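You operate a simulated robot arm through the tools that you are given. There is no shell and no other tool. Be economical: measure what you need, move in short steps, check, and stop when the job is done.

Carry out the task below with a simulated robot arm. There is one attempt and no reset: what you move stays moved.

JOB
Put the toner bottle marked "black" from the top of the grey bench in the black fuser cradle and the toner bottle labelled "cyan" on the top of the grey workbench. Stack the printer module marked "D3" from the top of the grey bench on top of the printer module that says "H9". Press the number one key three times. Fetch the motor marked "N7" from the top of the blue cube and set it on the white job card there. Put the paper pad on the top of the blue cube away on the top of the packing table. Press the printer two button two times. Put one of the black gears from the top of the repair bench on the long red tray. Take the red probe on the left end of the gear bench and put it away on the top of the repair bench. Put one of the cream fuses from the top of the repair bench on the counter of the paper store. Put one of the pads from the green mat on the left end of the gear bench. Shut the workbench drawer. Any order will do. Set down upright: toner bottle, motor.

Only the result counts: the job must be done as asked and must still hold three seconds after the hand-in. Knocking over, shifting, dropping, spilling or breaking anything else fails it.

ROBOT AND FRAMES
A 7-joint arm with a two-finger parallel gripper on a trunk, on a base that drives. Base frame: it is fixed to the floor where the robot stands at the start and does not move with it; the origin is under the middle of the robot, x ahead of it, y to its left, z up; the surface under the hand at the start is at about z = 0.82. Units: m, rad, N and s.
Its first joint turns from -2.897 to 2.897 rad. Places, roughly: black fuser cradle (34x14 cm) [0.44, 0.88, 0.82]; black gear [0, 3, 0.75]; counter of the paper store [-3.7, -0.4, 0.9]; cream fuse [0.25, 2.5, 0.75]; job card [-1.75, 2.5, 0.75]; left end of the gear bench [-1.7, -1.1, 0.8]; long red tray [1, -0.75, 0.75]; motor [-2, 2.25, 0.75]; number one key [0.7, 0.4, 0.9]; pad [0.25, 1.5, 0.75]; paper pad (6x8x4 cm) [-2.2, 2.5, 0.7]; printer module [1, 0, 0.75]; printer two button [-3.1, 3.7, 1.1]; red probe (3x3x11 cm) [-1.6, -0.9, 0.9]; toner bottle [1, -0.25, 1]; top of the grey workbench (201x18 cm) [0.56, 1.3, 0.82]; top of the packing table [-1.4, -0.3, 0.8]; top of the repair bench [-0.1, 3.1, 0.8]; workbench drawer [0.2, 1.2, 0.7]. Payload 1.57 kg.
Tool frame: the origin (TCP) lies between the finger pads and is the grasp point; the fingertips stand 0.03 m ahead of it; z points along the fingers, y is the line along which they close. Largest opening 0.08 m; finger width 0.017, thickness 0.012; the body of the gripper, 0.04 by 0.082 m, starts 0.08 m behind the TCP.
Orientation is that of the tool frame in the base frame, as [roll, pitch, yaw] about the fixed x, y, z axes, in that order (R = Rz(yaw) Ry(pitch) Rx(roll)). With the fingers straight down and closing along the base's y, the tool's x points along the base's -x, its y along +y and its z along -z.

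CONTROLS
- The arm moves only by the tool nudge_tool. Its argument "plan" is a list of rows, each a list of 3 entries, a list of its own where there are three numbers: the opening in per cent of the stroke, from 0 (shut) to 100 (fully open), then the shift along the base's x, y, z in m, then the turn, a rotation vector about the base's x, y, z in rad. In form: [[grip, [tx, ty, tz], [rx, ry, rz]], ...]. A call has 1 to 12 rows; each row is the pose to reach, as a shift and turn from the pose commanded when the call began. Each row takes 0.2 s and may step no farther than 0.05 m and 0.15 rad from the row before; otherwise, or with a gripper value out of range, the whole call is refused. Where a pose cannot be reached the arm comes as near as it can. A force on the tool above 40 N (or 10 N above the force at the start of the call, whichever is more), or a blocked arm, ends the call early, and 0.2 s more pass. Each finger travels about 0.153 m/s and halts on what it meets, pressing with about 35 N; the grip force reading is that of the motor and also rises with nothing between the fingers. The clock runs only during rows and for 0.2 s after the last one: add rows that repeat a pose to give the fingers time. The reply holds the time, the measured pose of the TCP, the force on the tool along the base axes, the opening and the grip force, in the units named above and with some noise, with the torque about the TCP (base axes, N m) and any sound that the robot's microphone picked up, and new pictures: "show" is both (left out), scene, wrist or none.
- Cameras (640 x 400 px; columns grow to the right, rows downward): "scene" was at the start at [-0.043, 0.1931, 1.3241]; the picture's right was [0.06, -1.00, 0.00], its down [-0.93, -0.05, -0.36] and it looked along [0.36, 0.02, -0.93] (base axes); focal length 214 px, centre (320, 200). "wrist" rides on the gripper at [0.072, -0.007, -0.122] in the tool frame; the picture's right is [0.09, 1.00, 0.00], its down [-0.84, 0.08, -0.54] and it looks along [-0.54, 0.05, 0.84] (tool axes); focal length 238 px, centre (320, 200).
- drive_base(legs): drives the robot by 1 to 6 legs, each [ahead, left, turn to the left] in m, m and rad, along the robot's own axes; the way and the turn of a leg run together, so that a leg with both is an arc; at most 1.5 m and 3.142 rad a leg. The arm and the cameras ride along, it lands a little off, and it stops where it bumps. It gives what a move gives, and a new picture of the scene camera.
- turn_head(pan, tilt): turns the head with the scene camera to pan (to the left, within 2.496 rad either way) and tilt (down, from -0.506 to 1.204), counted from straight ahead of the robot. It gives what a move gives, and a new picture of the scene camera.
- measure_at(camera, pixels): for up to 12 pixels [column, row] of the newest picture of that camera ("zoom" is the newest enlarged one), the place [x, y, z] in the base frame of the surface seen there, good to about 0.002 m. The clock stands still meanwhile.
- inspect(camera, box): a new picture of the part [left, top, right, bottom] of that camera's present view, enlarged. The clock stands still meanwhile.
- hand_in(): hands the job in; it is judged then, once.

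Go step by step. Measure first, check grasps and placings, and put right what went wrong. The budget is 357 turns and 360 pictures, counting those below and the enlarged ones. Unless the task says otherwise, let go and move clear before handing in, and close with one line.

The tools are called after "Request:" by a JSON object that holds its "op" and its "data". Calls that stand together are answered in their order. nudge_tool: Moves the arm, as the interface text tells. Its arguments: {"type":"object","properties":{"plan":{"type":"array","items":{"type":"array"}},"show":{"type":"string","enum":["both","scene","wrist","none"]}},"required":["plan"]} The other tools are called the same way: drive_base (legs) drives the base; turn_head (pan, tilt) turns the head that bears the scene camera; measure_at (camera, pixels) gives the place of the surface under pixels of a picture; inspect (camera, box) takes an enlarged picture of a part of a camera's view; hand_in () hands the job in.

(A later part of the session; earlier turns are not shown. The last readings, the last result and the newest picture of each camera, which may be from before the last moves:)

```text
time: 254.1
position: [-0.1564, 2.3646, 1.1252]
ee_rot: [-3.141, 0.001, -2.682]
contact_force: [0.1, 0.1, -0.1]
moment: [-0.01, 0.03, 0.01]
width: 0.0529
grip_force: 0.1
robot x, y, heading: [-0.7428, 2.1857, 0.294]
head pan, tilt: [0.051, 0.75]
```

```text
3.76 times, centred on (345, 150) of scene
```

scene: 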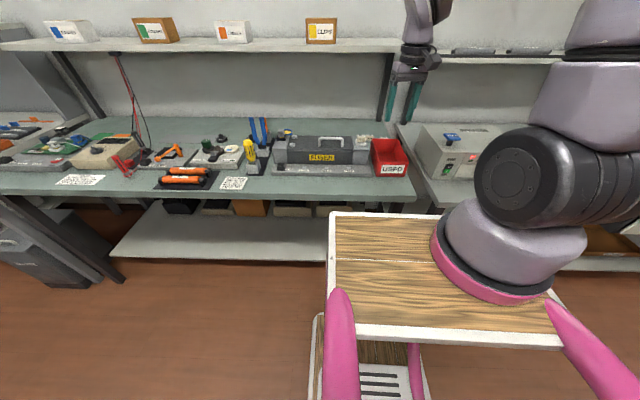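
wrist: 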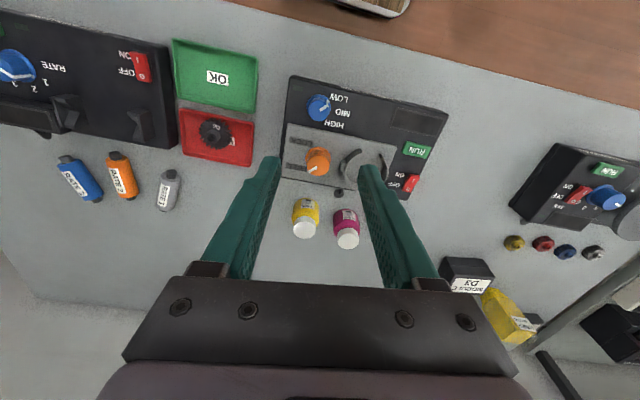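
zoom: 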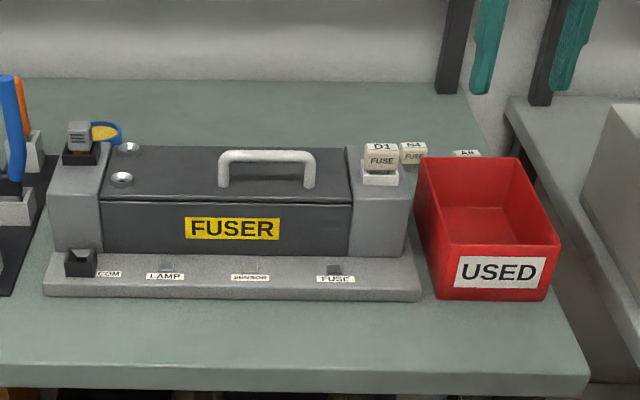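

Request:
{"op": "measure_at", "data": {"camera": "zoom", "pixels": [[413, 147], [415, 157], [466, 154], [380, 147], [380, 162], [440, 165], [500, 165], [395, 200]]}}

Request:
{"op": "nudge_tool", "data": {"plan": [[66, [0.04, 0.02, 0.02], [0, 0, 0]], [66, [0.08, 0.04, 0.03], [0, 0, 0]], [66, [0.12, 0.06, 0.04], [0, 0, 0]], [66, [0.16, 0.06, 0.05], [0, 0, 0]]], "show": "wrist"}}

```text
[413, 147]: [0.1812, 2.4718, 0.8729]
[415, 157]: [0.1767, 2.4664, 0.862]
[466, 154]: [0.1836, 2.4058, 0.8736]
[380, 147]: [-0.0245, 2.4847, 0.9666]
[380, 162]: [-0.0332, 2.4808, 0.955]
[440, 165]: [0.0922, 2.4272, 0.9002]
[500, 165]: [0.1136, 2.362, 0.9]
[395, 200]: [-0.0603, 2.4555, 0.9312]
```

```text
time: 255.1
position: [0.0064, 2.4221, 1.1773]
ee_rot: [3.141, -0.001, -2.68]
contact_force: [-0.2, 0.1, 0.0]
moment: [0.02, -0.06, -0.01]
width: 0.0527
grip_force: 0.0
robot x, y, heading: [-0.7443, 2.1855, 0.305]
head pan, tilt: [0.051, 0.75]
```

wrist: 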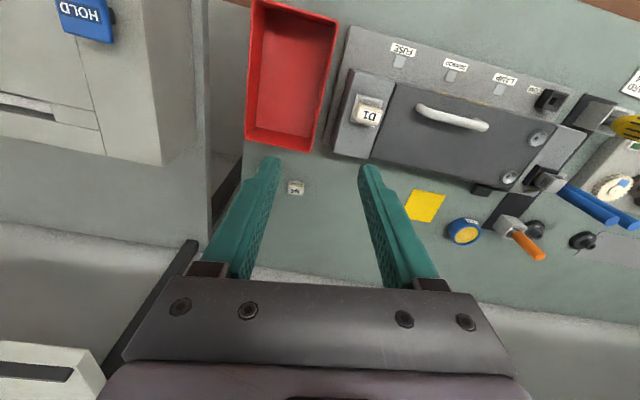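

Request:
{"op": "inspect", "data": {"camera": "wrist", "box": [240, 100, 440, 250]}}

Request:
{"op": "measure_at", "data": {"camera": "wrist", "pixels": [[296, 185], [296, 191], [340, 190], [366, 112], [310, 140], [190, 260]]}}

```text
2.67 times, centred on (340, 175) of wrist
```

zoom: 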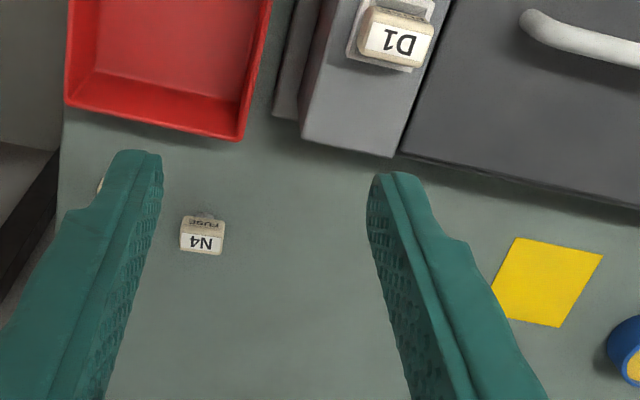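

```text
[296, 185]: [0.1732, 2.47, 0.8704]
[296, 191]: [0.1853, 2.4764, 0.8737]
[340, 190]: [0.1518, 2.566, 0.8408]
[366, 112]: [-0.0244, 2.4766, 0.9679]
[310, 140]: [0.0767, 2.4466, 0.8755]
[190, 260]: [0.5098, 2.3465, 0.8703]
```

N4 stands loose on the bench at (0.18,2.473). Drive a bit closer for reach.

Request:
{"op": "drive_base", "data": {"legs": [[0.07, 0.2, 0]]}}

Request:
{"op": "nudge_tool", "data": {"plan": [[80, [0.03, -0.035, 0], [0, 0, 0]], [100, [0.06, -0.07, 0], [0, 0, 0]], [100, [0.09, -0.105, 0], [0, 0, 0]], [100, [0.11, -0.13, 0], [0, 0, 0]]], "show": "wrist"}}

```text
time: 256.7
position: [0.0146, 2.6324, 1.1763]
ee_rot: [3.14, 0.0, -2.68]
contact_force: [0.5, -0.8, 0.0]
moment: [-0.02, 0.01, 0.02]
width: 0.0526
grip_force: 0.1
robot x, y, heading: [-0.7339, 2.3909, 0.298]
head pan, tilt: [0.051, 0.75]
```

scene: 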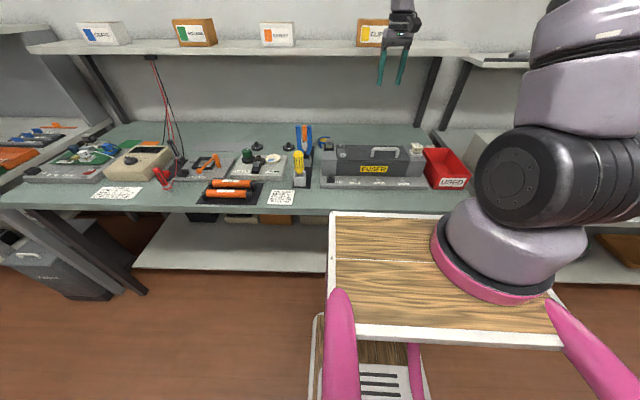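

```text
time: 257.7
position: [0.1227, 2.5037, 1.1768]
ee_rot: [-3.141, 0.0, -2.678]
contact_force: [-0.2, 0.2, 0.1]
moment: [-0.05, -0.06, 0.02]
width: 0.08
grip_force: 0.0
robot x, y, heading: [-0.7342, 2.3942, 0.304]
head pan, tilt: [0.051, 0.75]
```

wrist: 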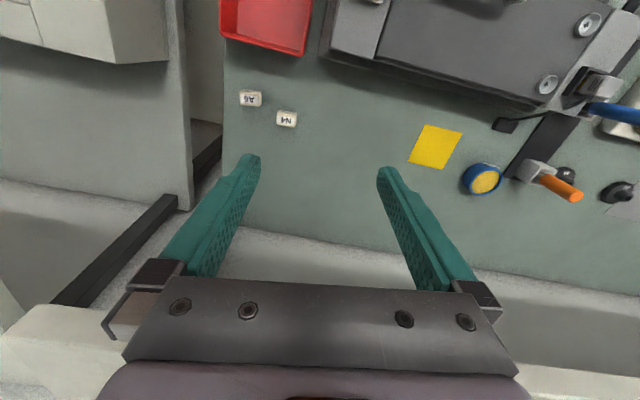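

Request:
{"op": "inspect", "data": {"camera": "wrist", "box": [220, 80, 320, 142]}}

Request:
{"op": "measure_at", "data": {"camera": "zoom", "pixels": [[370, 220], [470, 225], [485, 280], [375, 280], [425, 245], [230, 90], [200, 130], [380, 205], [490, 205]]}}

```text
6.40 times, centred on (270, 111) of wrist
```

zoom: 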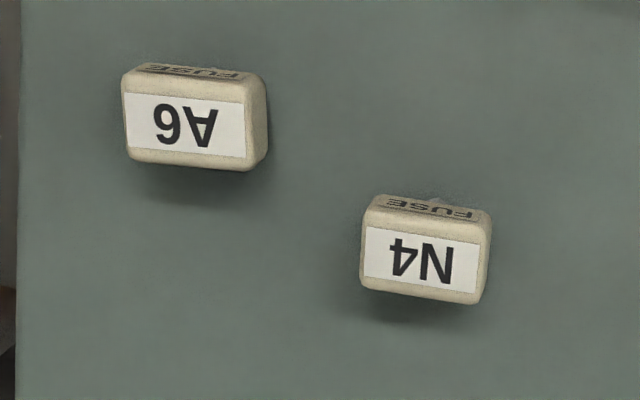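

```text
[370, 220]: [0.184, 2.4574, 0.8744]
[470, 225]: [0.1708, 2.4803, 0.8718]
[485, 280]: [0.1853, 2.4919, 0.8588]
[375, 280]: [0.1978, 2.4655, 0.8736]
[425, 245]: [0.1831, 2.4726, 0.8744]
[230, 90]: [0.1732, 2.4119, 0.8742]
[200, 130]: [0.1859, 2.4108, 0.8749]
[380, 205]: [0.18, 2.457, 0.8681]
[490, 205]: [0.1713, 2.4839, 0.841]
```

Request:
{"op": "nudge_tool", "data": {"plan": [[80, [0.03, -0.015, -0.03], [0, 0, 0.02]], [64, [0.061, -0.031, -0.06], [0, 0, 0.05]], [64, [0.061, -0.031, -0.11], [0, 0, 0.05]], [64, [0.061, -0.031, -0.16], [0, 0, 0.05]], [64, [0.061, -0.031, -0.21], [0, 0, 0.05]], [64, [0.061, -0.031, -0.24], [0, 0, 0.05]], [64, [0.061, -0.031, -0.24], [0, 0, 0.05]]], "show": "wrist"}}

```text
time: 259.3
position: [0.1858, 2.4707, 0.9368]
ee_rot: [-3.141, 0.0, -2.631]
contact_force: [-0.2, 0.2, 0.2]
moment: [0.0, -0.01, -0.01]
width: 0.0512
grip_force: 0.0
robot x, y, heading: [-0.7367, 2.3934, 0.3]
head pan, tilt: [0.051, 0.75]
```

wrist: 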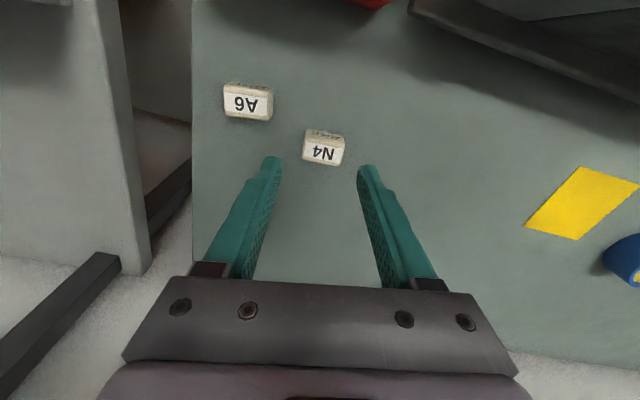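

N4 is centred. Descend, grip, lift.

Request:
{"op": "nudge_tool", "data": {"plan": [[64, [0, 0, -0.04], [0, 0, 0]], [64, [0, 0, -0.062], [0, 0, 0]], [40, [0, 0, -0.062], [0, 0, 0]], [20, [0, 0, -0.062], [0, 0, 0]], [20, [0, 0, -0.062], [0, 0, 0]], [20, [0, 0, -0.02], [0, 0, 0]], [20, [0, 0, 0.03], [0, 0, 0]], [20, [0, 0, 0.08], [0, 0, 0]], [20, [0, 0, 0.13], [0, 0, 0]]], "show": "wrist"}}

```text
time: 261.3
position: [0.1883, 2.4697, 1.0644]
ee_rot: [3.14, 0.0, -2.63]
contact_force: [-0.3, 0.2, -1.6]
moment: [0.01, 0.01, 0.0]
width: 0.0325
grip_force: 35.8
robot x, y, heading: [-0.7333, 2.394, 0.301]
head pan, tilt: [0.051, 0.75]
```

wrist: 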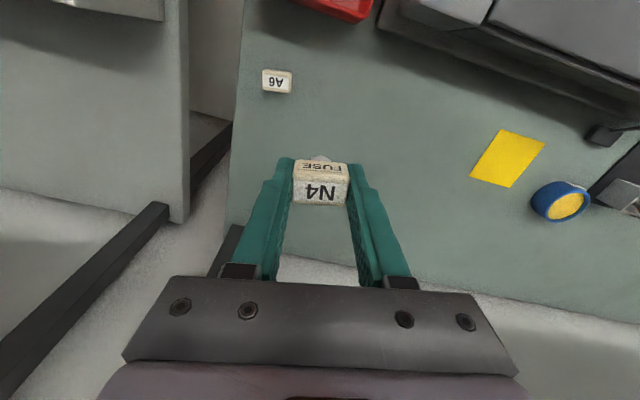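

Fuse held. Retract, then drive down the aisle and turn to face the paper store.

Request:
{"op": "nudge_tool", "data": {"plan": [[20, [-0.03, 0.01, 0.03], [0, 0, 0]], [20, [-0.065, 0.02, 0.06], [0, 0, 0]], [20, [-0.1, 0.03, 0.09], [0, 0, 0]], [20, [-0.14, 0.05, 0.11], [0, 0, 0]], [20, [-0.18, 0.07, 0.12], [0, 0, 0]], [20, [-0.22, 0.08, 0.13], [0, 0, 0]], [20, [-0.26, 0.09, 0.13], [0, 0, 0]], [20, [-0.3, 0.1, 0.13], [0, 0, 0]]], "show": "none"}}

Request:
{"op": "drive_base", "data": {"legs": [[-0.13, 0, 0], [0, 0, -1.6], [1.3, 0, 0], [0, 0, -1.55]]}}

Request:
{"op": "turn_head", "data": {"pan": 0.0, "tilt": 0.5}}

```text
time: 263.1
position: [-0.1133, 2.5727, 1.1962]
ee_rot: [3.141, 0.001, -2.63]
contact_force: [1.1, 0.0, -0.5]
moment: [0.0, 0.08, 0.0]
width: 0.0326
grip_force: 34.8
robot x, y, heading: [-0.731, 2.3913, 0.3]
head pan, tilt: [0.051, 0.75]
```

```text
time: 278.3
position: [-1.1833, 0.8948, 1.1968]
ee_rot: [-3.142, 0.001, 0.506]
contact_force: [-0.4, -0.7, -0.4]
moment: [-0.01, -0.01, 0.0]
width: 0.0328
grip_force: 35.2
robot x, y, heading: [-0.5627, 1.0732, -2.847]
head pan, tilt: [0.051, 0.75]
```

scene: 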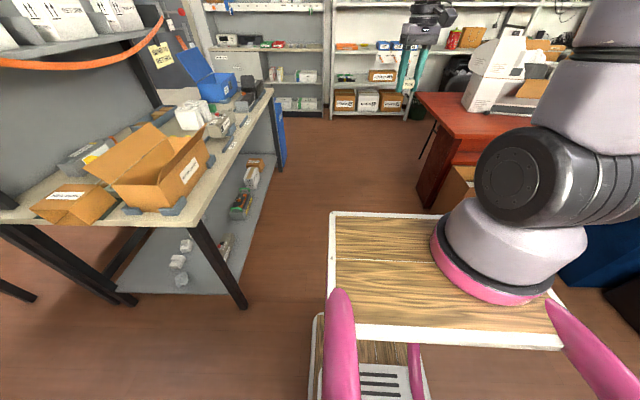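

```text
time: 279.1
position: [-1.1838, 0.8943, 1.1979]
ee_rot: [-3.141, 0.002, 0.506]
contact_force: [-0.7, 0.1, -1.4]
moment: [-0.03, -0.01, 0.0]
width: 0.0327
grip_force: 34.7
robot x, y, heading: [-0.5629, 1.0722, -2.846]
head pan, tilt: [0.0, 0.499]
```

scene: 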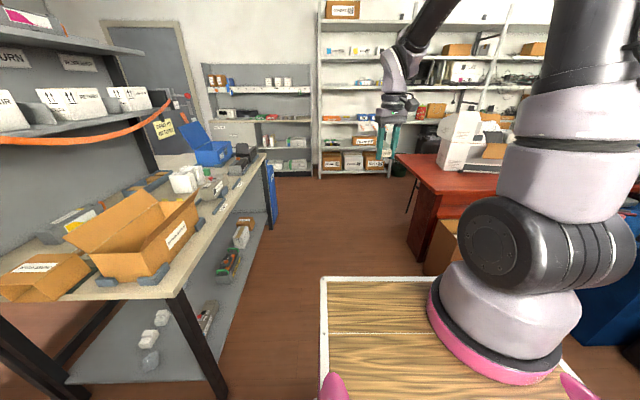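

The corridor to the paper store is clear. Measure the counter, packing table edge and red table.

Request:
{"op": "measure_at", "data": {"camera": "scene", "pixels": [[265, 120], [245, 122], [290, 119], [230, 118], [265, 152], [178, 298], [408, 160], [410, 245], [270, 225], [350, 170], [310, 172], [268, 165]]}}

Request:
{"op": "inspect", "data": {"camera": "scene", "box": [190, 60, 350, 180]}}

```text
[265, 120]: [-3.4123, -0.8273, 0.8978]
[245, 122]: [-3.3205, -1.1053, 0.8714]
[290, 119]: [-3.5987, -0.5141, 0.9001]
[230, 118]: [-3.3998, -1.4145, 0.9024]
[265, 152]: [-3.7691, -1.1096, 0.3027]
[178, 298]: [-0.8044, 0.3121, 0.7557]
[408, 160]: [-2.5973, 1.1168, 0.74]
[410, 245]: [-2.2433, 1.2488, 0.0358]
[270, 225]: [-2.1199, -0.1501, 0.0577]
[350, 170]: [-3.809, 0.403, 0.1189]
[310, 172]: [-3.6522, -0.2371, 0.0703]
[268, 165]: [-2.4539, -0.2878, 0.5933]
```

```text
3.33 times, centred on (270, 120) of scene
```

zoom: 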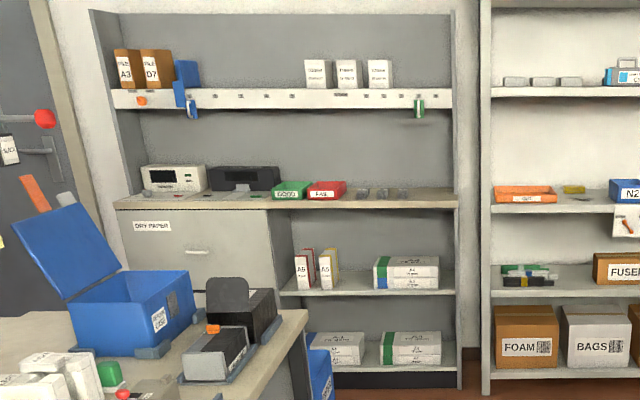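

Counter z≈0.90; its front is about 3.27 m ahead. Drive 1.5 then 1.2 ahead with a slight left shift.

Request:
{"op": "drive_base", "data": {"legs": [[1.4, 0, 0], [1.2, 0.25, 0]]}}

Request:
{"op": "turn_head", "data": {"pan": 0.1, "tilt": 0.6}}

```text
time: 291.5
position: [-3.5591, -0.0499, 1.1966]
ee_rot: [-3.139, -0.006, 0.491]
contact_force: [-0.2, 0.1, -0.1]
moment: [-0.02, 0.01, -0.01]
width: 0.0327
grip_force: 35.3
robot x, y, heading: [-2.9431, 0.1109, -2.86]
head pan, tilt: [0.0, 0.499]
stopped in leg 2: the robot was blocked; the commanded pose is now the measured one
```

scene: 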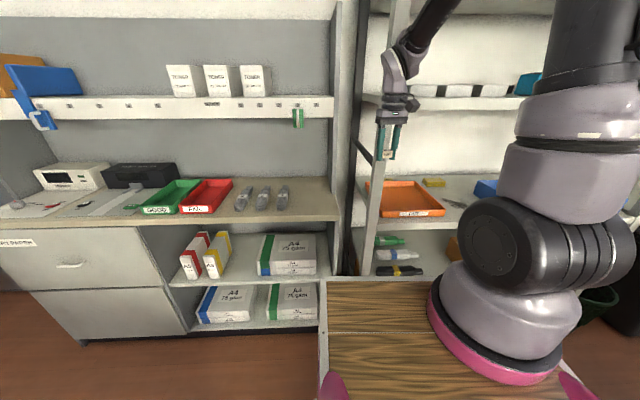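

```text
time: 292.1
position: [-3.5591, -0.0502, 1.1966]
ee_rot: [3.141, -0.005, 0.49]
contact_force: [-0.6, 0.3, -0.8]
moment: [0.01, 0.02, -0.02]
width: 0.0327
grip_force: 34.8
robot x, y, heading: [-2.9408, 0.1086, -2.864]
head pan, tilt: [0.099, 0.6]
```

scene: 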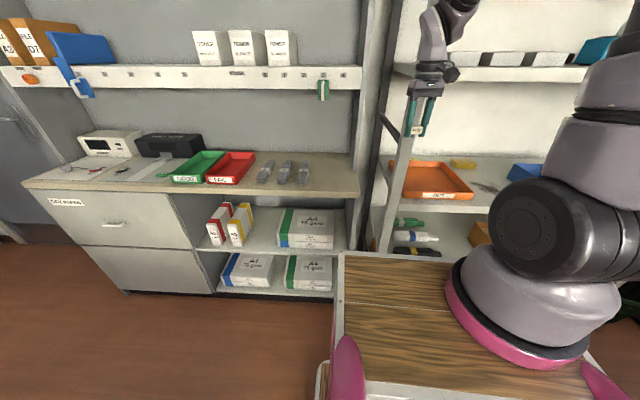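

Blocked a bit early (rack). Measure the free right end of the counter near (330,172).

Request:
{"op": "measure_at", "data": {"camera": "scene", "pixels": [[330, 172], [345, 185], [320, 160], [345, 165], [300, 190], [330, 188], [285, 172], [355, 196], [398, 165], [365, 130], [410, 118], [390, 230]]}}

Request:
{"op": "turn_head", "data": {"pan": -0.3, "tilt": 0.6}}

```text
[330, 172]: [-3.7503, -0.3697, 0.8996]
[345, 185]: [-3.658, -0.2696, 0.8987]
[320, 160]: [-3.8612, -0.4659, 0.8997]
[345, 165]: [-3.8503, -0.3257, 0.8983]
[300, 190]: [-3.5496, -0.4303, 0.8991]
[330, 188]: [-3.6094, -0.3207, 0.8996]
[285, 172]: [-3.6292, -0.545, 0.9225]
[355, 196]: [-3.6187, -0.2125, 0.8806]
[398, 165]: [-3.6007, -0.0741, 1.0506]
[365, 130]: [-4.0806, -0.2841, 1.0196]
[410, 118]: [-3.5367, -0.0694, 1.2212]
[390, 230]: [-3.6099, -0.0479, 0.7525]
```

```text
time: 293.0
position: [-3.5587, -0.0499, 1.1981]
ee_rot: [-3.14, -0.005, 0.492]
contact_force: [0.6, 0.1, 0.2]
moment: [-0.01, -0.01, -0.01]
width: 0.0328
grip_force: 35.3
robot x, y, heading: [-2.9403, 0.1117, -2.86]
head pan, tilt: [-0.3, 0.6]
```

scene: 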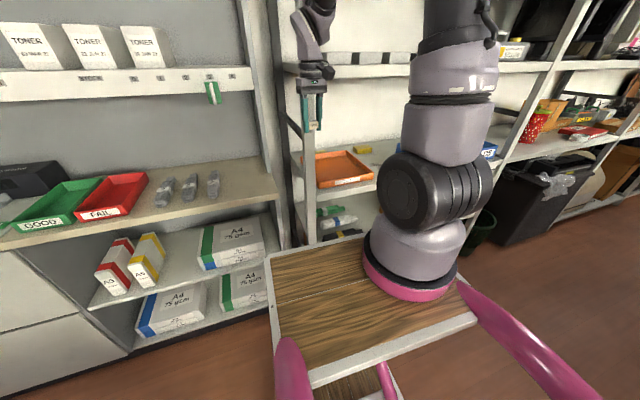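

The hand touched the rack post; back off a little. Measure the overhead shelf too.

Request:
{"op": "measure_at", "data": {"camera": "scene", "pixels": [[120, 90], [230, 78], [213, 92], [100, 65], [214, 185], [214, 200], [240, 175], [260, 190]]}}

Request:
{"op": "drive_base", "data": {"legs": [[-0.1, 0, 0]]}}

```text
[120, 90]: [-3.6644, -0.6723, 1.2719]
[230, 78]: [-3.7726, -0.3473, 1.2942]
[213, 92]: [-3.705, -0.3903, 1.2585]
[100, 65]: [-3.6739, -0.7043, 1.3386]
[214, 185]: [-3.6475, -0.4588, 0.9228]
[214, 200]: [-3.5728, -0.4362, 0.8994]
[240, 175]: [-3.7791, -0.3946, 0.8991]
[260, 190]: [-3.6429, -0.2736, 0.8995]
```

```text
time: 294.2
position: [-3.4649, -0.0229, 1.1955]
ee_rot: [3.141, -0.008, 0.49]
contact_force: [0.1, -0.5, -1.2]
moment: [0.01, 0.02, 0.0]
width: 0.0326
grip_force: 35.3
robot x, y, heading: [-2.8455, 0.142, -2.865]
head pan, tilt: [-0.3, 0.6]
```

scene: 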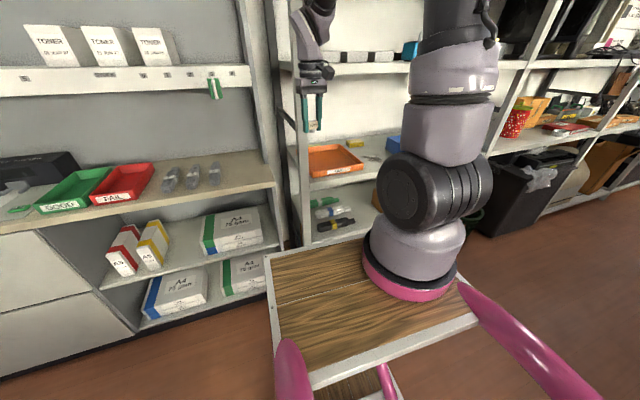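

Shelf overhead starts at z 1.25 a little behind; I'll descend in front of the counter first, then slide in. Shift left a bit.

Request:
{"op": "drive_base", "data": {"legs": [[0, 0.12, 0]]}}

Request:
{"op": "nudge_tool", "data": {"plan": [[20, [0, -0.01, -0.045], [0, 0, -0.03]], [20, [0, -0.02, -0.09], [0, 0, -0.06]], [20, [0, -0.03, -0.135], [0, 0, -0.1]], [20, [0, -0.04, -0.18], [0, 0, -0.13]], [20, [0, -0.05, -0.215], [0, 0, -0.13]]], "show": "both"}}

```text
time: 295.4
position: [-3.4315, -0.1405, 1.1951]
ee_rot: [-3.141, -0.007, 0.488]
contact_force: [0.7, -0.2, 0.4]
moment: [0.0, 0.0, -0.02]
width: 0.0327
grip_force: 34.9
robot x, y, heading: [-2.8095, 0.0237, -2.865]
head pan, tilt: [-0.3, 0.6]
```

scene: 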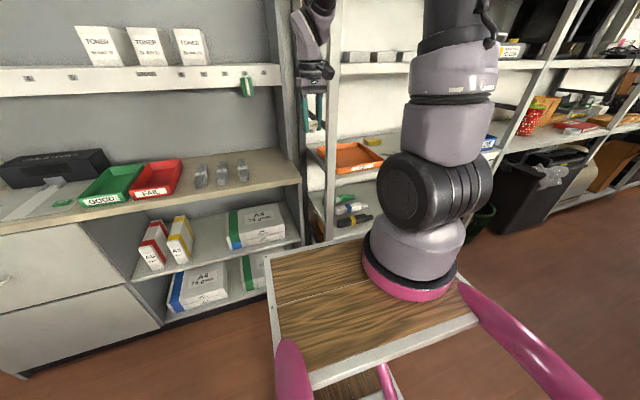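

```text
time: 296.6
position: [-3.4306, -0.1879, 0.9777]
ee_rot: [-3.141, -0.007, 0.36]
contact_force: [-0.2, 0.8, 0.0]
moment: [-0.04, 0.04, 0.04]
width: 0.0327
grip_force: 35.2
robot x, y, heading: [-2.8098, 0.021, -2.862]
head pan, tilt: [-0.3, 0.6]
```

scene: 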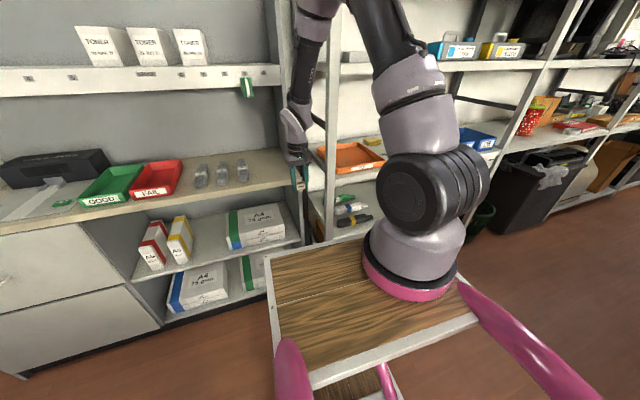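
wrist: 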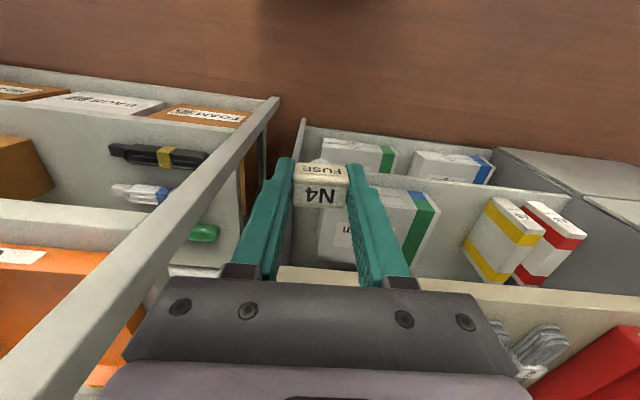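

Counter lies ahead; first shift away from the rack post, then in over the counter.

Request:
{"op": "nudge_tool", "data": {"plan": [[20, [0.012, -0.04, 0], [0, 0, 0]], [20, [0.02, -0.08, 0], [0, 0, 0]], [20, [-0.027, -0.096, 0], [0, 0, 0]], [20, [-0.072, -0.11, 0], [0, 0, 0]], [20, [-0.117, -0.125, 0], [0, 0, 0]], [20, [-0.162, -0.14, 0], [0, 0, 0]], [20, [-0.2045, -0.153, 0], [0, 0, 0]], [20, [-0.2045, -0.153, -0.02], [0, 0, 0]]], "show": "both"}}

```text
time: 298.4
position: [-3.6348, -0.3433, 0.9627]
ee_rot: [3.141, -0.006, 0.358]
contact_force: [0.8, 0.3, -0.2]
moment: [0.01, 0.01, -0.02]
width: 0.0328
grip_force: 34.8
robot x, y, heading: [-2.811, 0.0231, -2.864]
head pan, tilt: [-0.3, 0.6]
```

scene: 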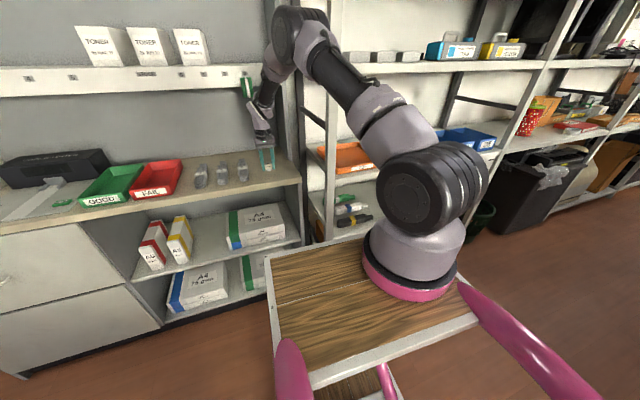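
wrist: 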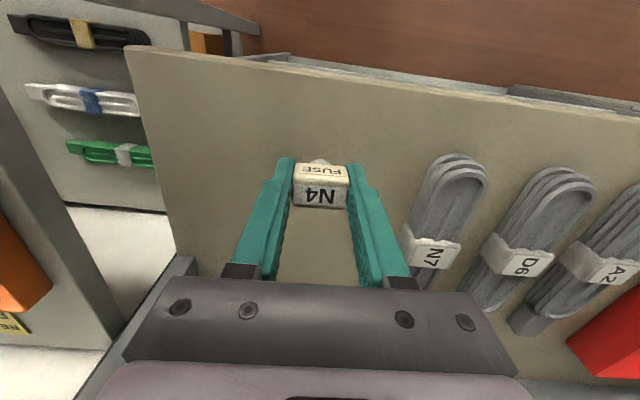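

Clear spot beside the coiled cables. Lower to contact.

Request:
{"op": "nudge_tool", "data": {"plan": [[20, [-0.003, 0.003, -0.015], [0, 0, 0]], [20, [-0.003, 0.003, -0.022], [0, 0, 0]], [20, [-0.003, 0.003, -0.025], [0, 0, 0]], [20, [-0.003, 0.003, -0.027], [0, 0, 0]], [20, [-0.003, 0.003, -0.029], [0, 0, 0]]], "show": "none"}}

```text
time: 299.6
position: [-3.639, -0.3405, 0.9312]
ee_rot: [3.141, -0.003, 0.359]
contact_force: [2.0, 2.9, 8.7]
moment: [0.07, 0.0, -0.03]
width: 0.0326
grip_force: 34.8
robot x, y, heading: [-2.8115, 0.0268, -2.86]
head pan, tilt: [-0.3, 0.6]
```

Contact. Release, rise a little, and back out from under the shelf.

Request:
{"op": "nudge_tool", "data": {"plan": [[20, [0, 0, 0], [0, 0, 0]], [45, [0, 0, 0], [0, 0, 0]], [58, [0, 0, 0.002], [0, 0, 0]], [58, [0, 0, 0.03], [0, 0, 0]], [58, [0.005, 0.002, 0.07], [0, 0, 0]], [58, [0.045, 0.016, 0.09], [0, 0, 0]], [58, [0.09, 0.03, 0.1], [0, 0, 0]], [58, [0.135, 0.045, 0.11], [0, 0, 0]], [58, [0.175, 0.05, 0.135], [0, 0, 0]]], "show": "both"}}

Request:
{"op": "inspect", "data": {"camera": "scene", "box": [180, 130, 320, 220]}}

```text
time: 301.6
position: [-3.4671, -0.2914, 1.0665]
ee_rot: [3.141, -0.01, 0.359]
contact_force: [-0.5, -0.7, -1.1]
moment: [0.0, -0.06, 0.0]
width: 0.0464
grip_force: 0.0
robot x, y, heading: [-2.8129, 0.0221, -2.861]
head pan, tilt: [-0.3, 0.6]
```

scene: 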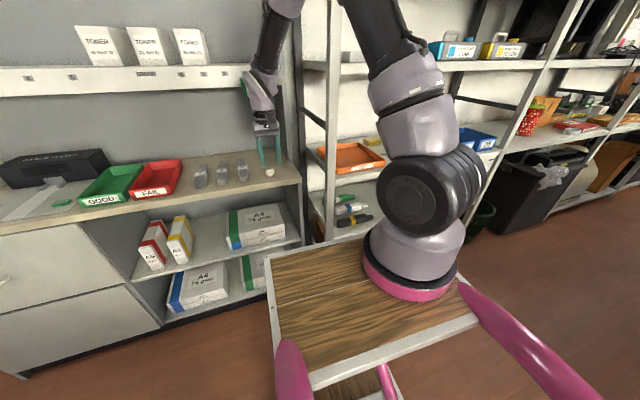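
wrist: 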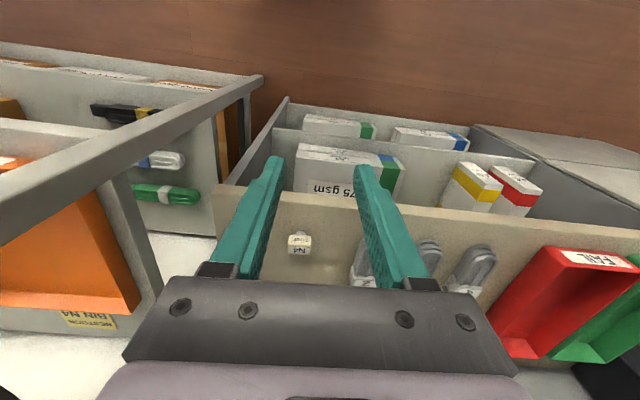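

```text
4.44 times, centred on (250, 175) of scene
```

zoom: 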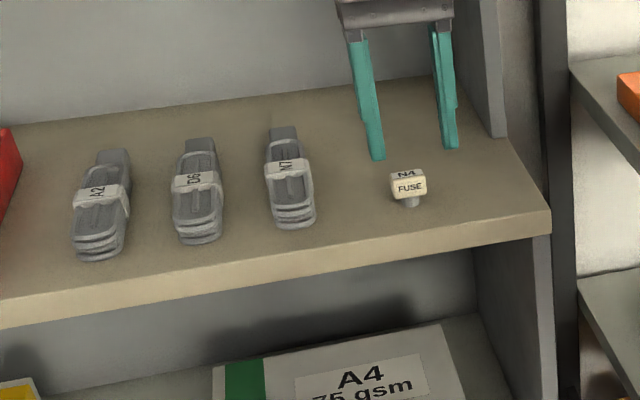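

Fuse stands on the counter. Now look around (pan -1.85) for the printer two button and a route.

Request:
{"op": "turn_head", "data": {"pan": -1.7, "tilt": 0.35}}

Request:
{"op": "turn_head", "data": {"pan": -2.4, "tilt": 0.4}}

```text
time: 303.1
position: [-3.4672, -0.2915, 1.0683]
ee_rot: [-3.139, -0.006, 0.36]
contact_force: [-0.2, 0.0, 0.7]
moment: [0.03, -0.04, 0.0]
width: 0.0467
grip_force: 0.0
robot x, y, heading: [-2.8128, 0.0205, -2.861]
head pan, tilt: [-1.7, 0.351]
```

scene: 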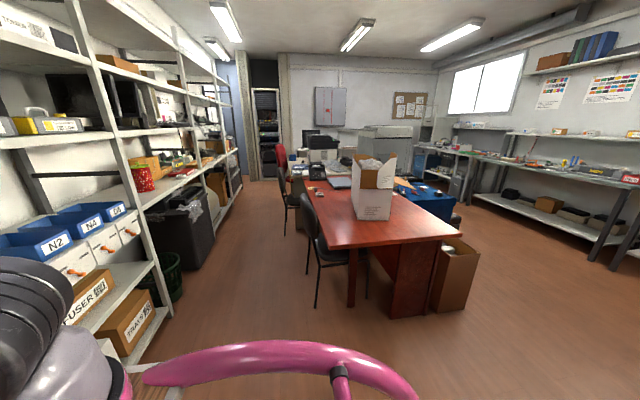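

```text
time: 304.2
position: [-3.4667, -0.2913, 1.0671]
ee_rot: [-3.141, -0.007, 0.359]
contact_force: [0.2, -0.2, 0.3]
moment: [0.03, 0.05, 0.01]
width: 0.0466
grip_force: 0.0
robot x, y, heading: [-2.8096, 0.0237, -2.857]
head pan, tilt: [-2.4, 0.4]
```

scene: 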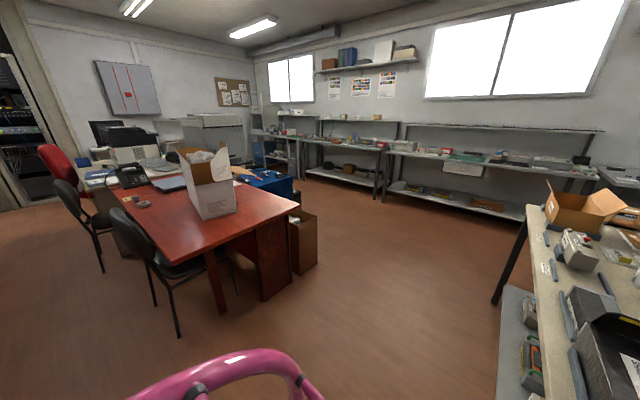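

Request:
{"op": "measure_at", "data": {"camera": "scene", "pixels": [[130, 140], [110, 152], [130, 155], [215, 125], [230, 145], [265, 180], [200, 160], [310, 265], [95, 165], [60, 160]]}}

Request:
{"op": "inspect", "data": {"camera": "scene", "box": [70, 90, 310, 230]}}

```text
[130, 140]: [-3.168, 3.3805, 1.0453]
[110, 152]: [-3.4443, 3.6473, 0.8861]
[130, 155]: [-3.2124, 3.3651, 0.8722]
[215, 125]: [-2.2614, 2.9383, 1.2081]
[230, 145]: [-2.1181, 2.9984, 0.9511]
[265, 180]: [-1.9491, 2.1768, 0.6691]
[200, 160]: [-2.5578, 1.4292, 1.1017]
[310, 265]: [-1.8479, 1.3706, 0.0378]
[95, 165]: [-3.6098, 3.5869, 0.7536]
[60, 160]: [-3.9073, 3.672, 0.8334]
```

```text
2.67 times, centred on (190, 160) of scene
```

zoom: 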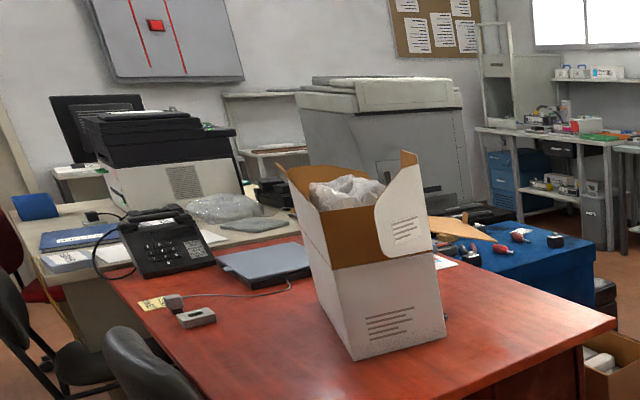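

Printer two is at about (-3.2,3.4), facing away. First the cube: raise and tuck the arm, reverse out of the corridor.

Request:
{"op": "nudge_tool", "data": {"plan": [[58, [0.03, 0.02, 0.03], [0, 0, 0]], [58, [0.05, 0.04, 0.07], [0, 0, 0]], [80, [0.06, 0.06, 0.11], [0, 0, 0]], [100, [0.06, 0.08, 0.13], [0, 0, 0]]], "show": "none"}}

Request:
{"op": "drive_base", "data": {"legs": [[-1.0, -0.3, 0], [-0.75, 0, 0]]}}

```text
time: 305.2
position: [-3.4055, -0.2116, 1.196]
ee_rot: [-3.14, -0.008, 0.359]
contact_force: [0.8, 0.0, -0.1]
moment: [0.02, -0.01, 0.02]
width: 0.0801
grip_force: 0.2
robot x, y, heading: [-2.8153, 0.0217, -2.865]
head pan, tilt: [-2.4, 0.4]
```

```text
time: 314.3
position: [-1.7882, 0.5577, 1.1971]
ee_rot: [-3.141, -0.008, 0.374]
contact_force: [0.1, -0.7, 0.0]
moment: [0.01, 0.01, 0.02]
width: 0.08
grip_force: 0.0
robot x, y, heading: [-1.1988, 0.8021, -2.851]
head pan, tilt: [-2.4, 0.4]
```

scene: 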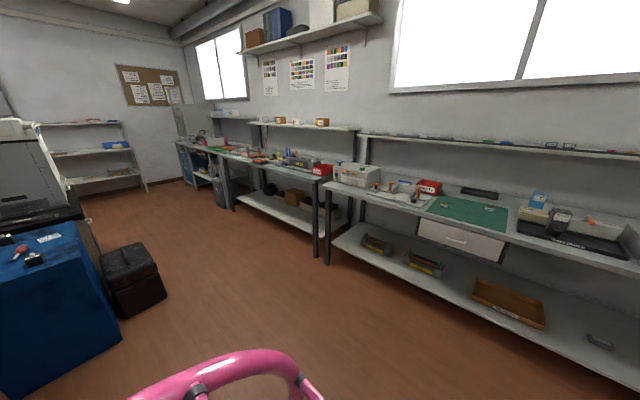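

Request:
{"op": "drive_base", "data": {"legs": [[0, 0, -1.55]]}}

Request:
{"op": "turn_head", "data": {"pan": 0.3, "tilt": 0.6}}

```text
time: 318.4
position: [-1.4604, 1.3809, 1.1962]
ee_rot: [-3.142, -0.006, -1.163]
contact_force: [0.3, -0.2, -0.3]
moment: [-0.02, 0.02, 0.05]
width: 0.0799
grip_force: 0.1
robot x, y, heading: [-1.1992, 0.799, 1.897]
head pan, tilt: [-2.4, 0.4]
```

scene: 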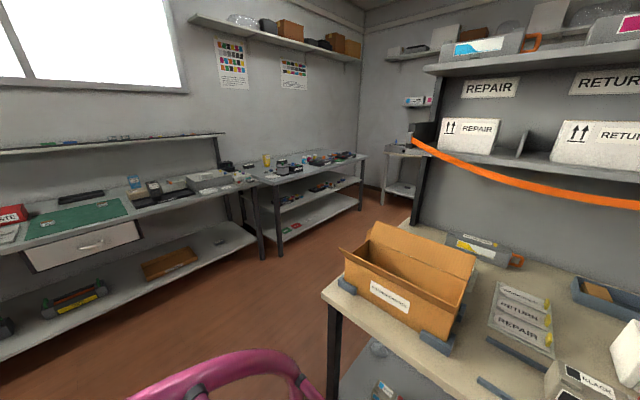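

```text
time: 320.9
position: [-1.4621, 1.3809, 1.196]
ee_rot: [3.14, -0.007, -1.161]
contact_force: [-0.1, 0.3, 0.1]
moment: [0.03, 0.01, -0.02]
width: 0.08
grip_force: 0.0
robot x, y, heading: [-1.1959, 0.7985, 1.897]
head pan, tilt: [0.3, 0.6]
```

scene: 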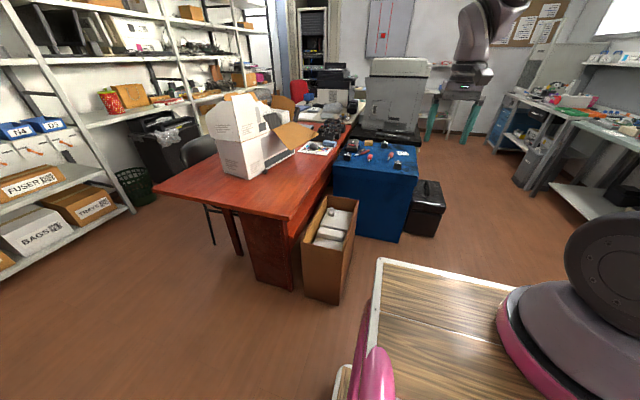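

Request:
{"op": "measure_at", "data": {"camera": "scene", "pixels": [[335, 302], [398, 240], [335, 168], [418, 172], [410, 150], [440, 215], [437, 234], [367, 155], [402, 152], [350, 150], [345, 215], [385, 140]]}}

Request:
{"op": "inspect", "data": {"camera": "scene", "box": [320, 120, 440, 200]}}

```text
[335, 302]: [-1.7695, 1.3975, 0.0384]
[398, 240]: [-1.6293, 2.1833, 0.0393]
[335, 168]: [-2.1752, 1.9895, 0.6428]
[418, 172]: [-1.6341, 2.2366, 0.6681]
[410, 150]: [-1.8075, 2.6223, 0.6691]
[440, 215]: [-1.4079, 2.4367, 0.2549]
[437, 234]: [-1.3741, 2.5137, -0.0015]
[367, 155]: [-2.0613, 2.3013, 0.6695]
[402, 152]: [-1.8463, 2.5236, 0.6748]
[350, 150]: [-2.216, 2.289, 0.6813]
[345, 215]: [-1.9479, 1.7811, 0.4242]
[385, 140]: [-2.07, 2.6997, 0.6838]
```

```text
5.00 times, centred on (380, 160) of scene
```

zoom: 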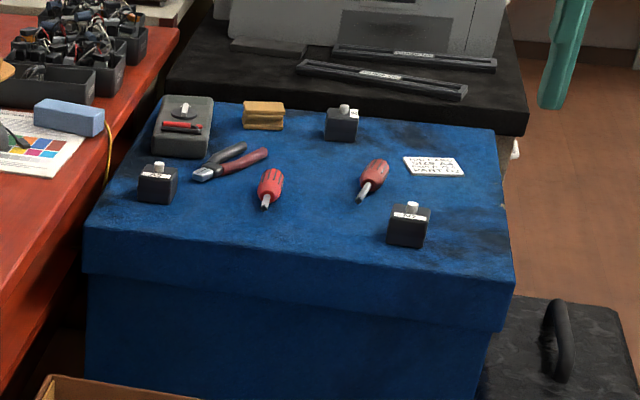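

Request:
{"op": "measure_at", "data": {"camera": "zoom", "pixels": [[263, 112], [245, 108], [282, 110], [433, 165], [408, 210], [342, 115], [158, 170], [415, 175], [372, 175], [270, 185], [210, 160], [500, 150]]}}

Request:
{"op": "inspect", "data": {"camera": "scene", "box": [380, 135, 420, 172]}}

Request:
{"op": "inspect", "data": {"camera": "scene", "box": [340, 135, 400, 165]}}

```text
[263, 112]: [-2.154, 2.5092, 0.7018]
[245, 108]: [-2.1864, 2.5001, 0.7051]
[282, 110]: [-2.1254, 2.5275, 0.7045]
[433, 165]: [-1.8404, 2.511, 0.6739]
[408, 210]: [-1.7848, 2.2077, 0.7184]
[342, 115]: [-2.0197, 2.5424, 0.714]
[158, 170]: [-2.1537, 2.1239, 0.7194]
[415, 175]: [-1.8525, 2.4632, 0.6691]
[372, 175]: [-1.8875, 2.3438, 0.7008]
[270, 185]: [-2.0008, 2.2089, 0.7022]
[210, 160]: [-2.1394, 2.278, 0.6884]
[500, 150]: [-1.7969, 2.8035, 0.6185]
```

```text
10.81 times, centred on (400, 154) of scene
```

zoom: 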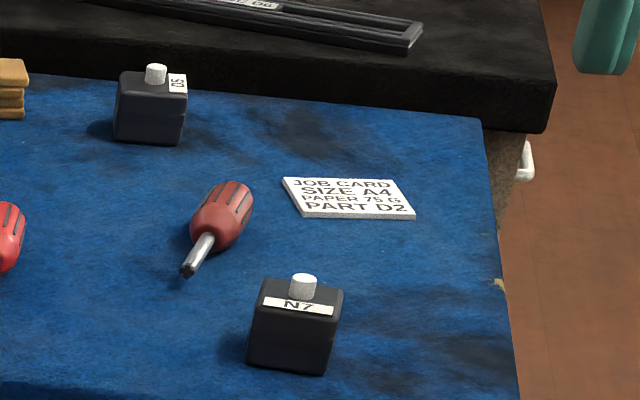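

```text
10.67 times, centred on (370, 150) of scene
```

zoom: 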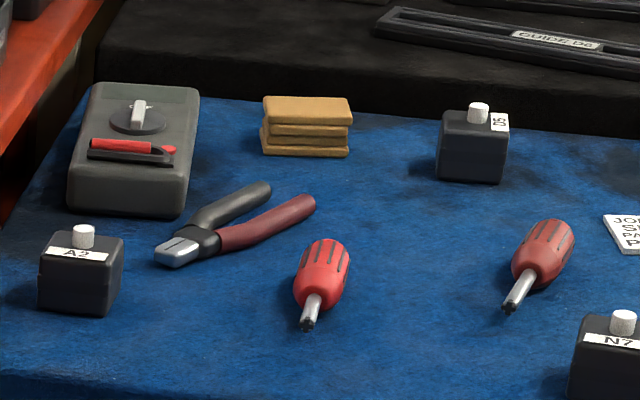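

N7 is the nearest motor at (-1.785,2.208); card at (-1.84,2.51); paper pad at (-2.155,2.51). Drive straight ahead 0.9 m between the cardboard box and toolbox.

Request:
{"op": "drive_base", "data": {"legs": [[0.9, 0, 0.04]]}}

Request:
{"op": "turn_head", "data": {"pan": 0.15, "tilt": 0.85}}

```text
time: 325.6
position: [-1.7924, 2.2075, 1.1965]
ee_rot: [-3.141, -0.007, -1.119]
contact_force: [0.4, 0.1, 0.3]
moment: [-0.01, 0.01, 0.01]
width: 0.0799
grip_force: 0.2
robot x, y, heading: [-1.5038, 1.6377, 1.942]
head pan, tilt: [0.3, 0.6]
```

scene: 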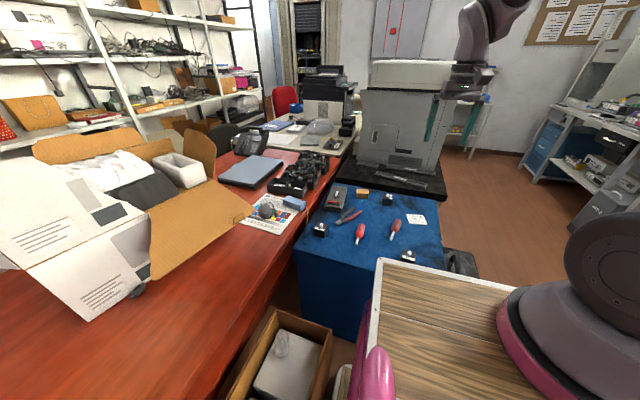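

```text
time: 326.3
position: [-1.792, 2.2076, 1.1965]
ee_rot: [3.141, -0.008, -1.118]
contact_force: [-0.8, -0.7, 0.9]
moment: [0.02, 0.01, -0.05]
width: 0.0801
grip_force: 0.0
robot x, y, heading: [-1.5053, 1.6376, 1.946]
head pan, tilt: [0.15, 0.85]
```

scene: 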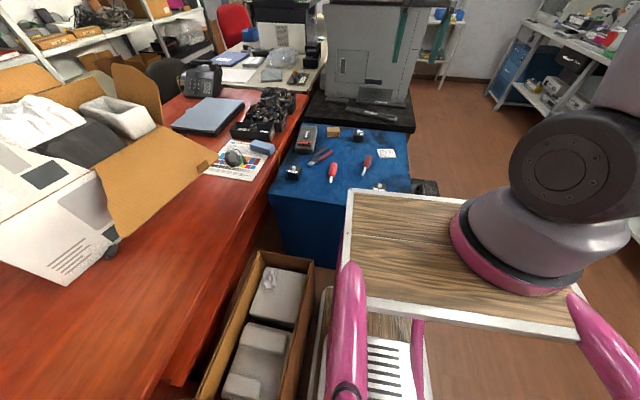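

TCP is right above N7. Lower to view it with the wrist camera.

Request:
{"op": "nudge_tool", "data": {"plan": [[100, [0, 0, -0.05], [0, 0, 0]], [100, [0, 0, -0.1], [0, 0, 0]], [100, [0, 0, -0.15], [0, 0, 0]], [100, [0, 0, -0.2], [0, 0, 0]], [100, [0, 0, -0.25], [0, 0, 0]]], "show": "wrist"}}

Request:
{"op": "inspect", "data": {"camera": "wrist", "box": [200, 40, 440, 190]}}

```text
time: 327.5
position: [-1.7939, 2.2028, 0.9469]
ee_rot: [-3.141, -0.007, -1.119]
contact_force: [0.5, 0.3, 0.8]
moment: [0.02, 0.02, -0.02]
width: 0.0801
grip_force: 0.1
robot x, y, heading: [-1.501, 1.6409, 1.941]
head pan, tilt: [0.15, 0.85]
```

wrist: 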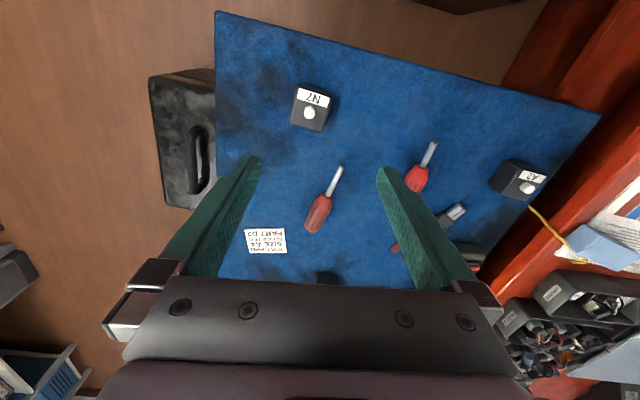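

```text
2.67 times, centred on (320, 115) of wrist
```

zoom: 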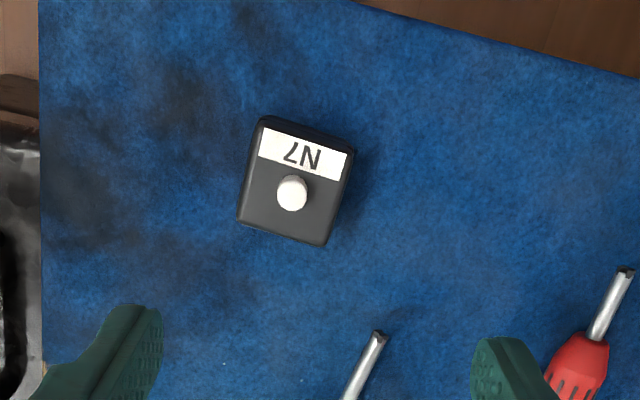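

Request:
{"op": "measure_at", "data": {"camera": "zoom", "pixels": [[265, 130], [350, 155], [322, 240], [242, 215], [292, 190], [275, 215], [300, 225]]}}

Request:
{"op": "measure_at", "data": {"camera": "wrist", "pixels": [[247, 232], [282, 229], [287, 251], [251, 254], [267, 242], [310, 229], [342, 168]]}}

```text
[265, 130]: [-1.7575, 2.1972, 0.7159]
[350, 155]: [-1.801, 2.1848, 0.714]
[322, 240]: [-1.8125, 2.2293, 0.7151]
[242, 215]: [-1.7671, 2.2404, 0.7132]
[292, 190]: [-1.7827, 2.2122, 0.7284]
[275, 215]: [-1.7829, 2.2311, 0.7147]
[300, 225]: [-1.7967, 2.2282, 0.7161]
```

```text
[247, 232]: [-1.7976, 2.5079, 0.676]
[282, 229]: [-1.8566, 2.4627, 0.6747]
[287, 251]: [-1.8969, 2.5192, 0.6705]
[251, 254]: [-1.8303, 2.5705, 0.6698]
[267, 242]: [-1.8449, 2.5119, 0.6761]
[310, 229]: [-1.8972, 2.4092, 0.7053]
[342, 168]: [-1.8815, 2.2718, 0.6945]
```

Motor centre (-1.7845,2.213), card centre (-1.845,2.512), card top z≈0.676. Descend, aligning yaw by -0.17, and grip.

Request:
{"op": "nudge_tool", "data": {"plan": [[100, [0.005, 0.005, -0.04], [0, 0, -0.09]], [100, [0.0094, 0.01, -0.08], [0, 0, -0.173]], [100, [0.0094, 0.01, -0.125], [0, 0, -0.173]], [100, [0.0094, 0.01, -0.17], [0, 0, -0.173]], [100, [0.0094, 0.01, -0.21], [0, 0, -0.173]], [100, [0.0094, 0.01, -0.241], [0, 0, -0.173]], [100, [0.0094, 0.01, -0.241], [0, 0, -0.173]]], "show": "wrist"}}

```text
time: 329.1
position: [-1.7851, 2.2144, 0.7068]
ee_rot: [-3.142, -0.007, -1.292]
contact_force: [0.4, 0.4, 0.3]
moment: [0.01, 0.01, 0.0]
width: 0.08
grip_force: 0.0
robot x, y, heading: [-1.5064, 1.642, 1.94]
head pan, tilt: [0.15, 0.85]
```

wrist: 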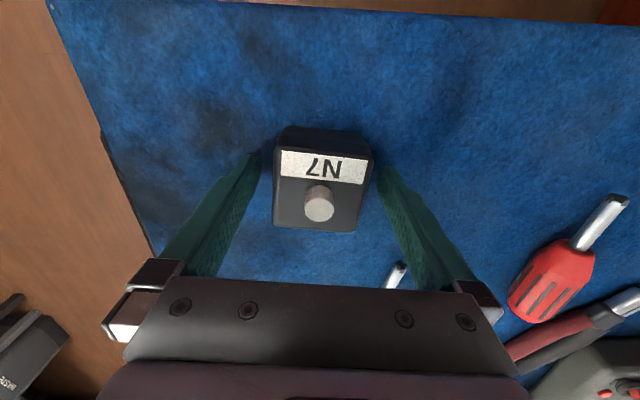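

Request:
{"op": "nudge_tool", "data": {"plan": [[60, [0, 0, 0], [0, 0, 0]], [40, [0, 0, 0], [0, 0, 0]], [40, [0, 0, 0], [0, 0, 0]], [40, [0, 0, 0.04], [0, 0, 0]], [40, [0, 0, 0.09], [0, 0, 0]], [40, [-0.01, 0.045, 0.1], [0, 0, 0]], [40, [-0.02, 0.09, 0.1], [0, 0, 0]], [40, [-0.03, 0.135, 0.1], [0, 0, 0]], [40, [-0.04, 0.18, 0.1], [0, 0, 0]], [40, [-0.05, 0.225, 0.1], [0, 0, 0]], [40, [-0.055, 0.265, 0.1], [0, 0, 0]], [40, [-0.0605, 0.299, 0.1], [0, 0, 0]]], "show": "both"}}

```text
time: 331.7
position: [-1.8427, 2.5156, 0.8056]
ee_rot: [3.141, -0.01, -1.291]
contact_force: [-0.6, -0.1, -3.6]
moment: [0.0, -0.04, -0.02]
width: 0.0543
grip_force: 34.5
robot x, y, heading: [-1.5052, 1.6407, 1.943]
head pan, tilt: [0.15, 0.85]
```

scene: 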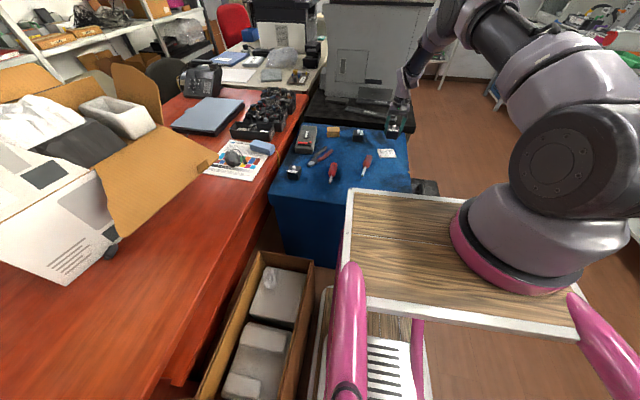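
wrist: 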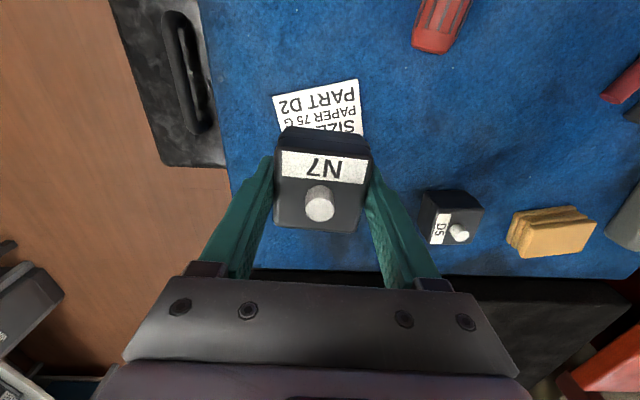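

Request:
{"op": "measure_at", "data": {"camera": "wrist", "pixels": [[276, 100], [355, 83], [361, 130], [283, 125], [316, 105]]}}

```text
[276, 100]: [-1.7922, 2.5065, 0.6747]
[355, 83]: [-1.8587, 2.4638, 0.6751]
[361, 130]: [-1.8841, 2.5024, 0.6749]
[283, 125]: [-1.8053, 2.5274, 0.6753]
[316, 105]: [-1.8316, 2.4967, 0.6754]
```

Card centre ≈(-1.840,2.508). Align with the card (turn +0.28), adjust and lower.

Request:
{"op": "nudge_tool", "data": {"plan": [[40, [0.001, -0.003, -0.02], [0, 0, 0.14]], [40, [0.002, -0.007, -0.05], [0, 0, 0.28]], [40, [0.002, -0.007, -0.075], [0, 0, 0.28]], [40, [0.002, -0.007, -0.087], [0, 0, 0.28]], [40, [0.002, -0.007, -0.091], [0, 0, 0.28]], [40, [0.002, -0.007, -0.094], [0, 0, 0.28]]], "show": "wrist"}}

```text
time: 333.1
position: [-1.8415, 2.5121, 0.713]
ee_rot: [-3.14, -0.004, -1.011]
contact_force: [1.2, -2.6, 7.2]
moment: [-0.12, -0.04, 0.0]
width: 0.0538
grip_force: 35.6
robot x, y, heading: [-1.5049, 1.6383, 1.94]
head pan, tilt: [0.15, 0.85]
```

wrist: 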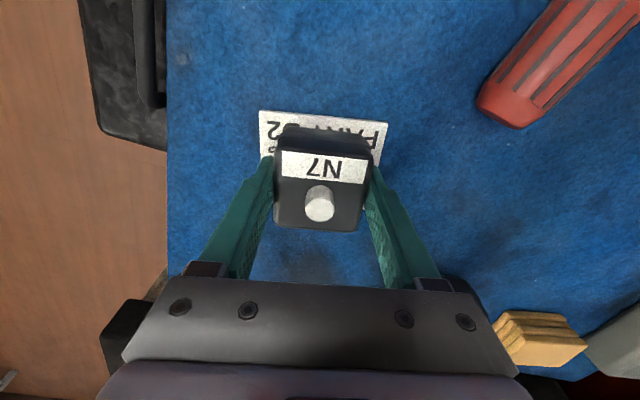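

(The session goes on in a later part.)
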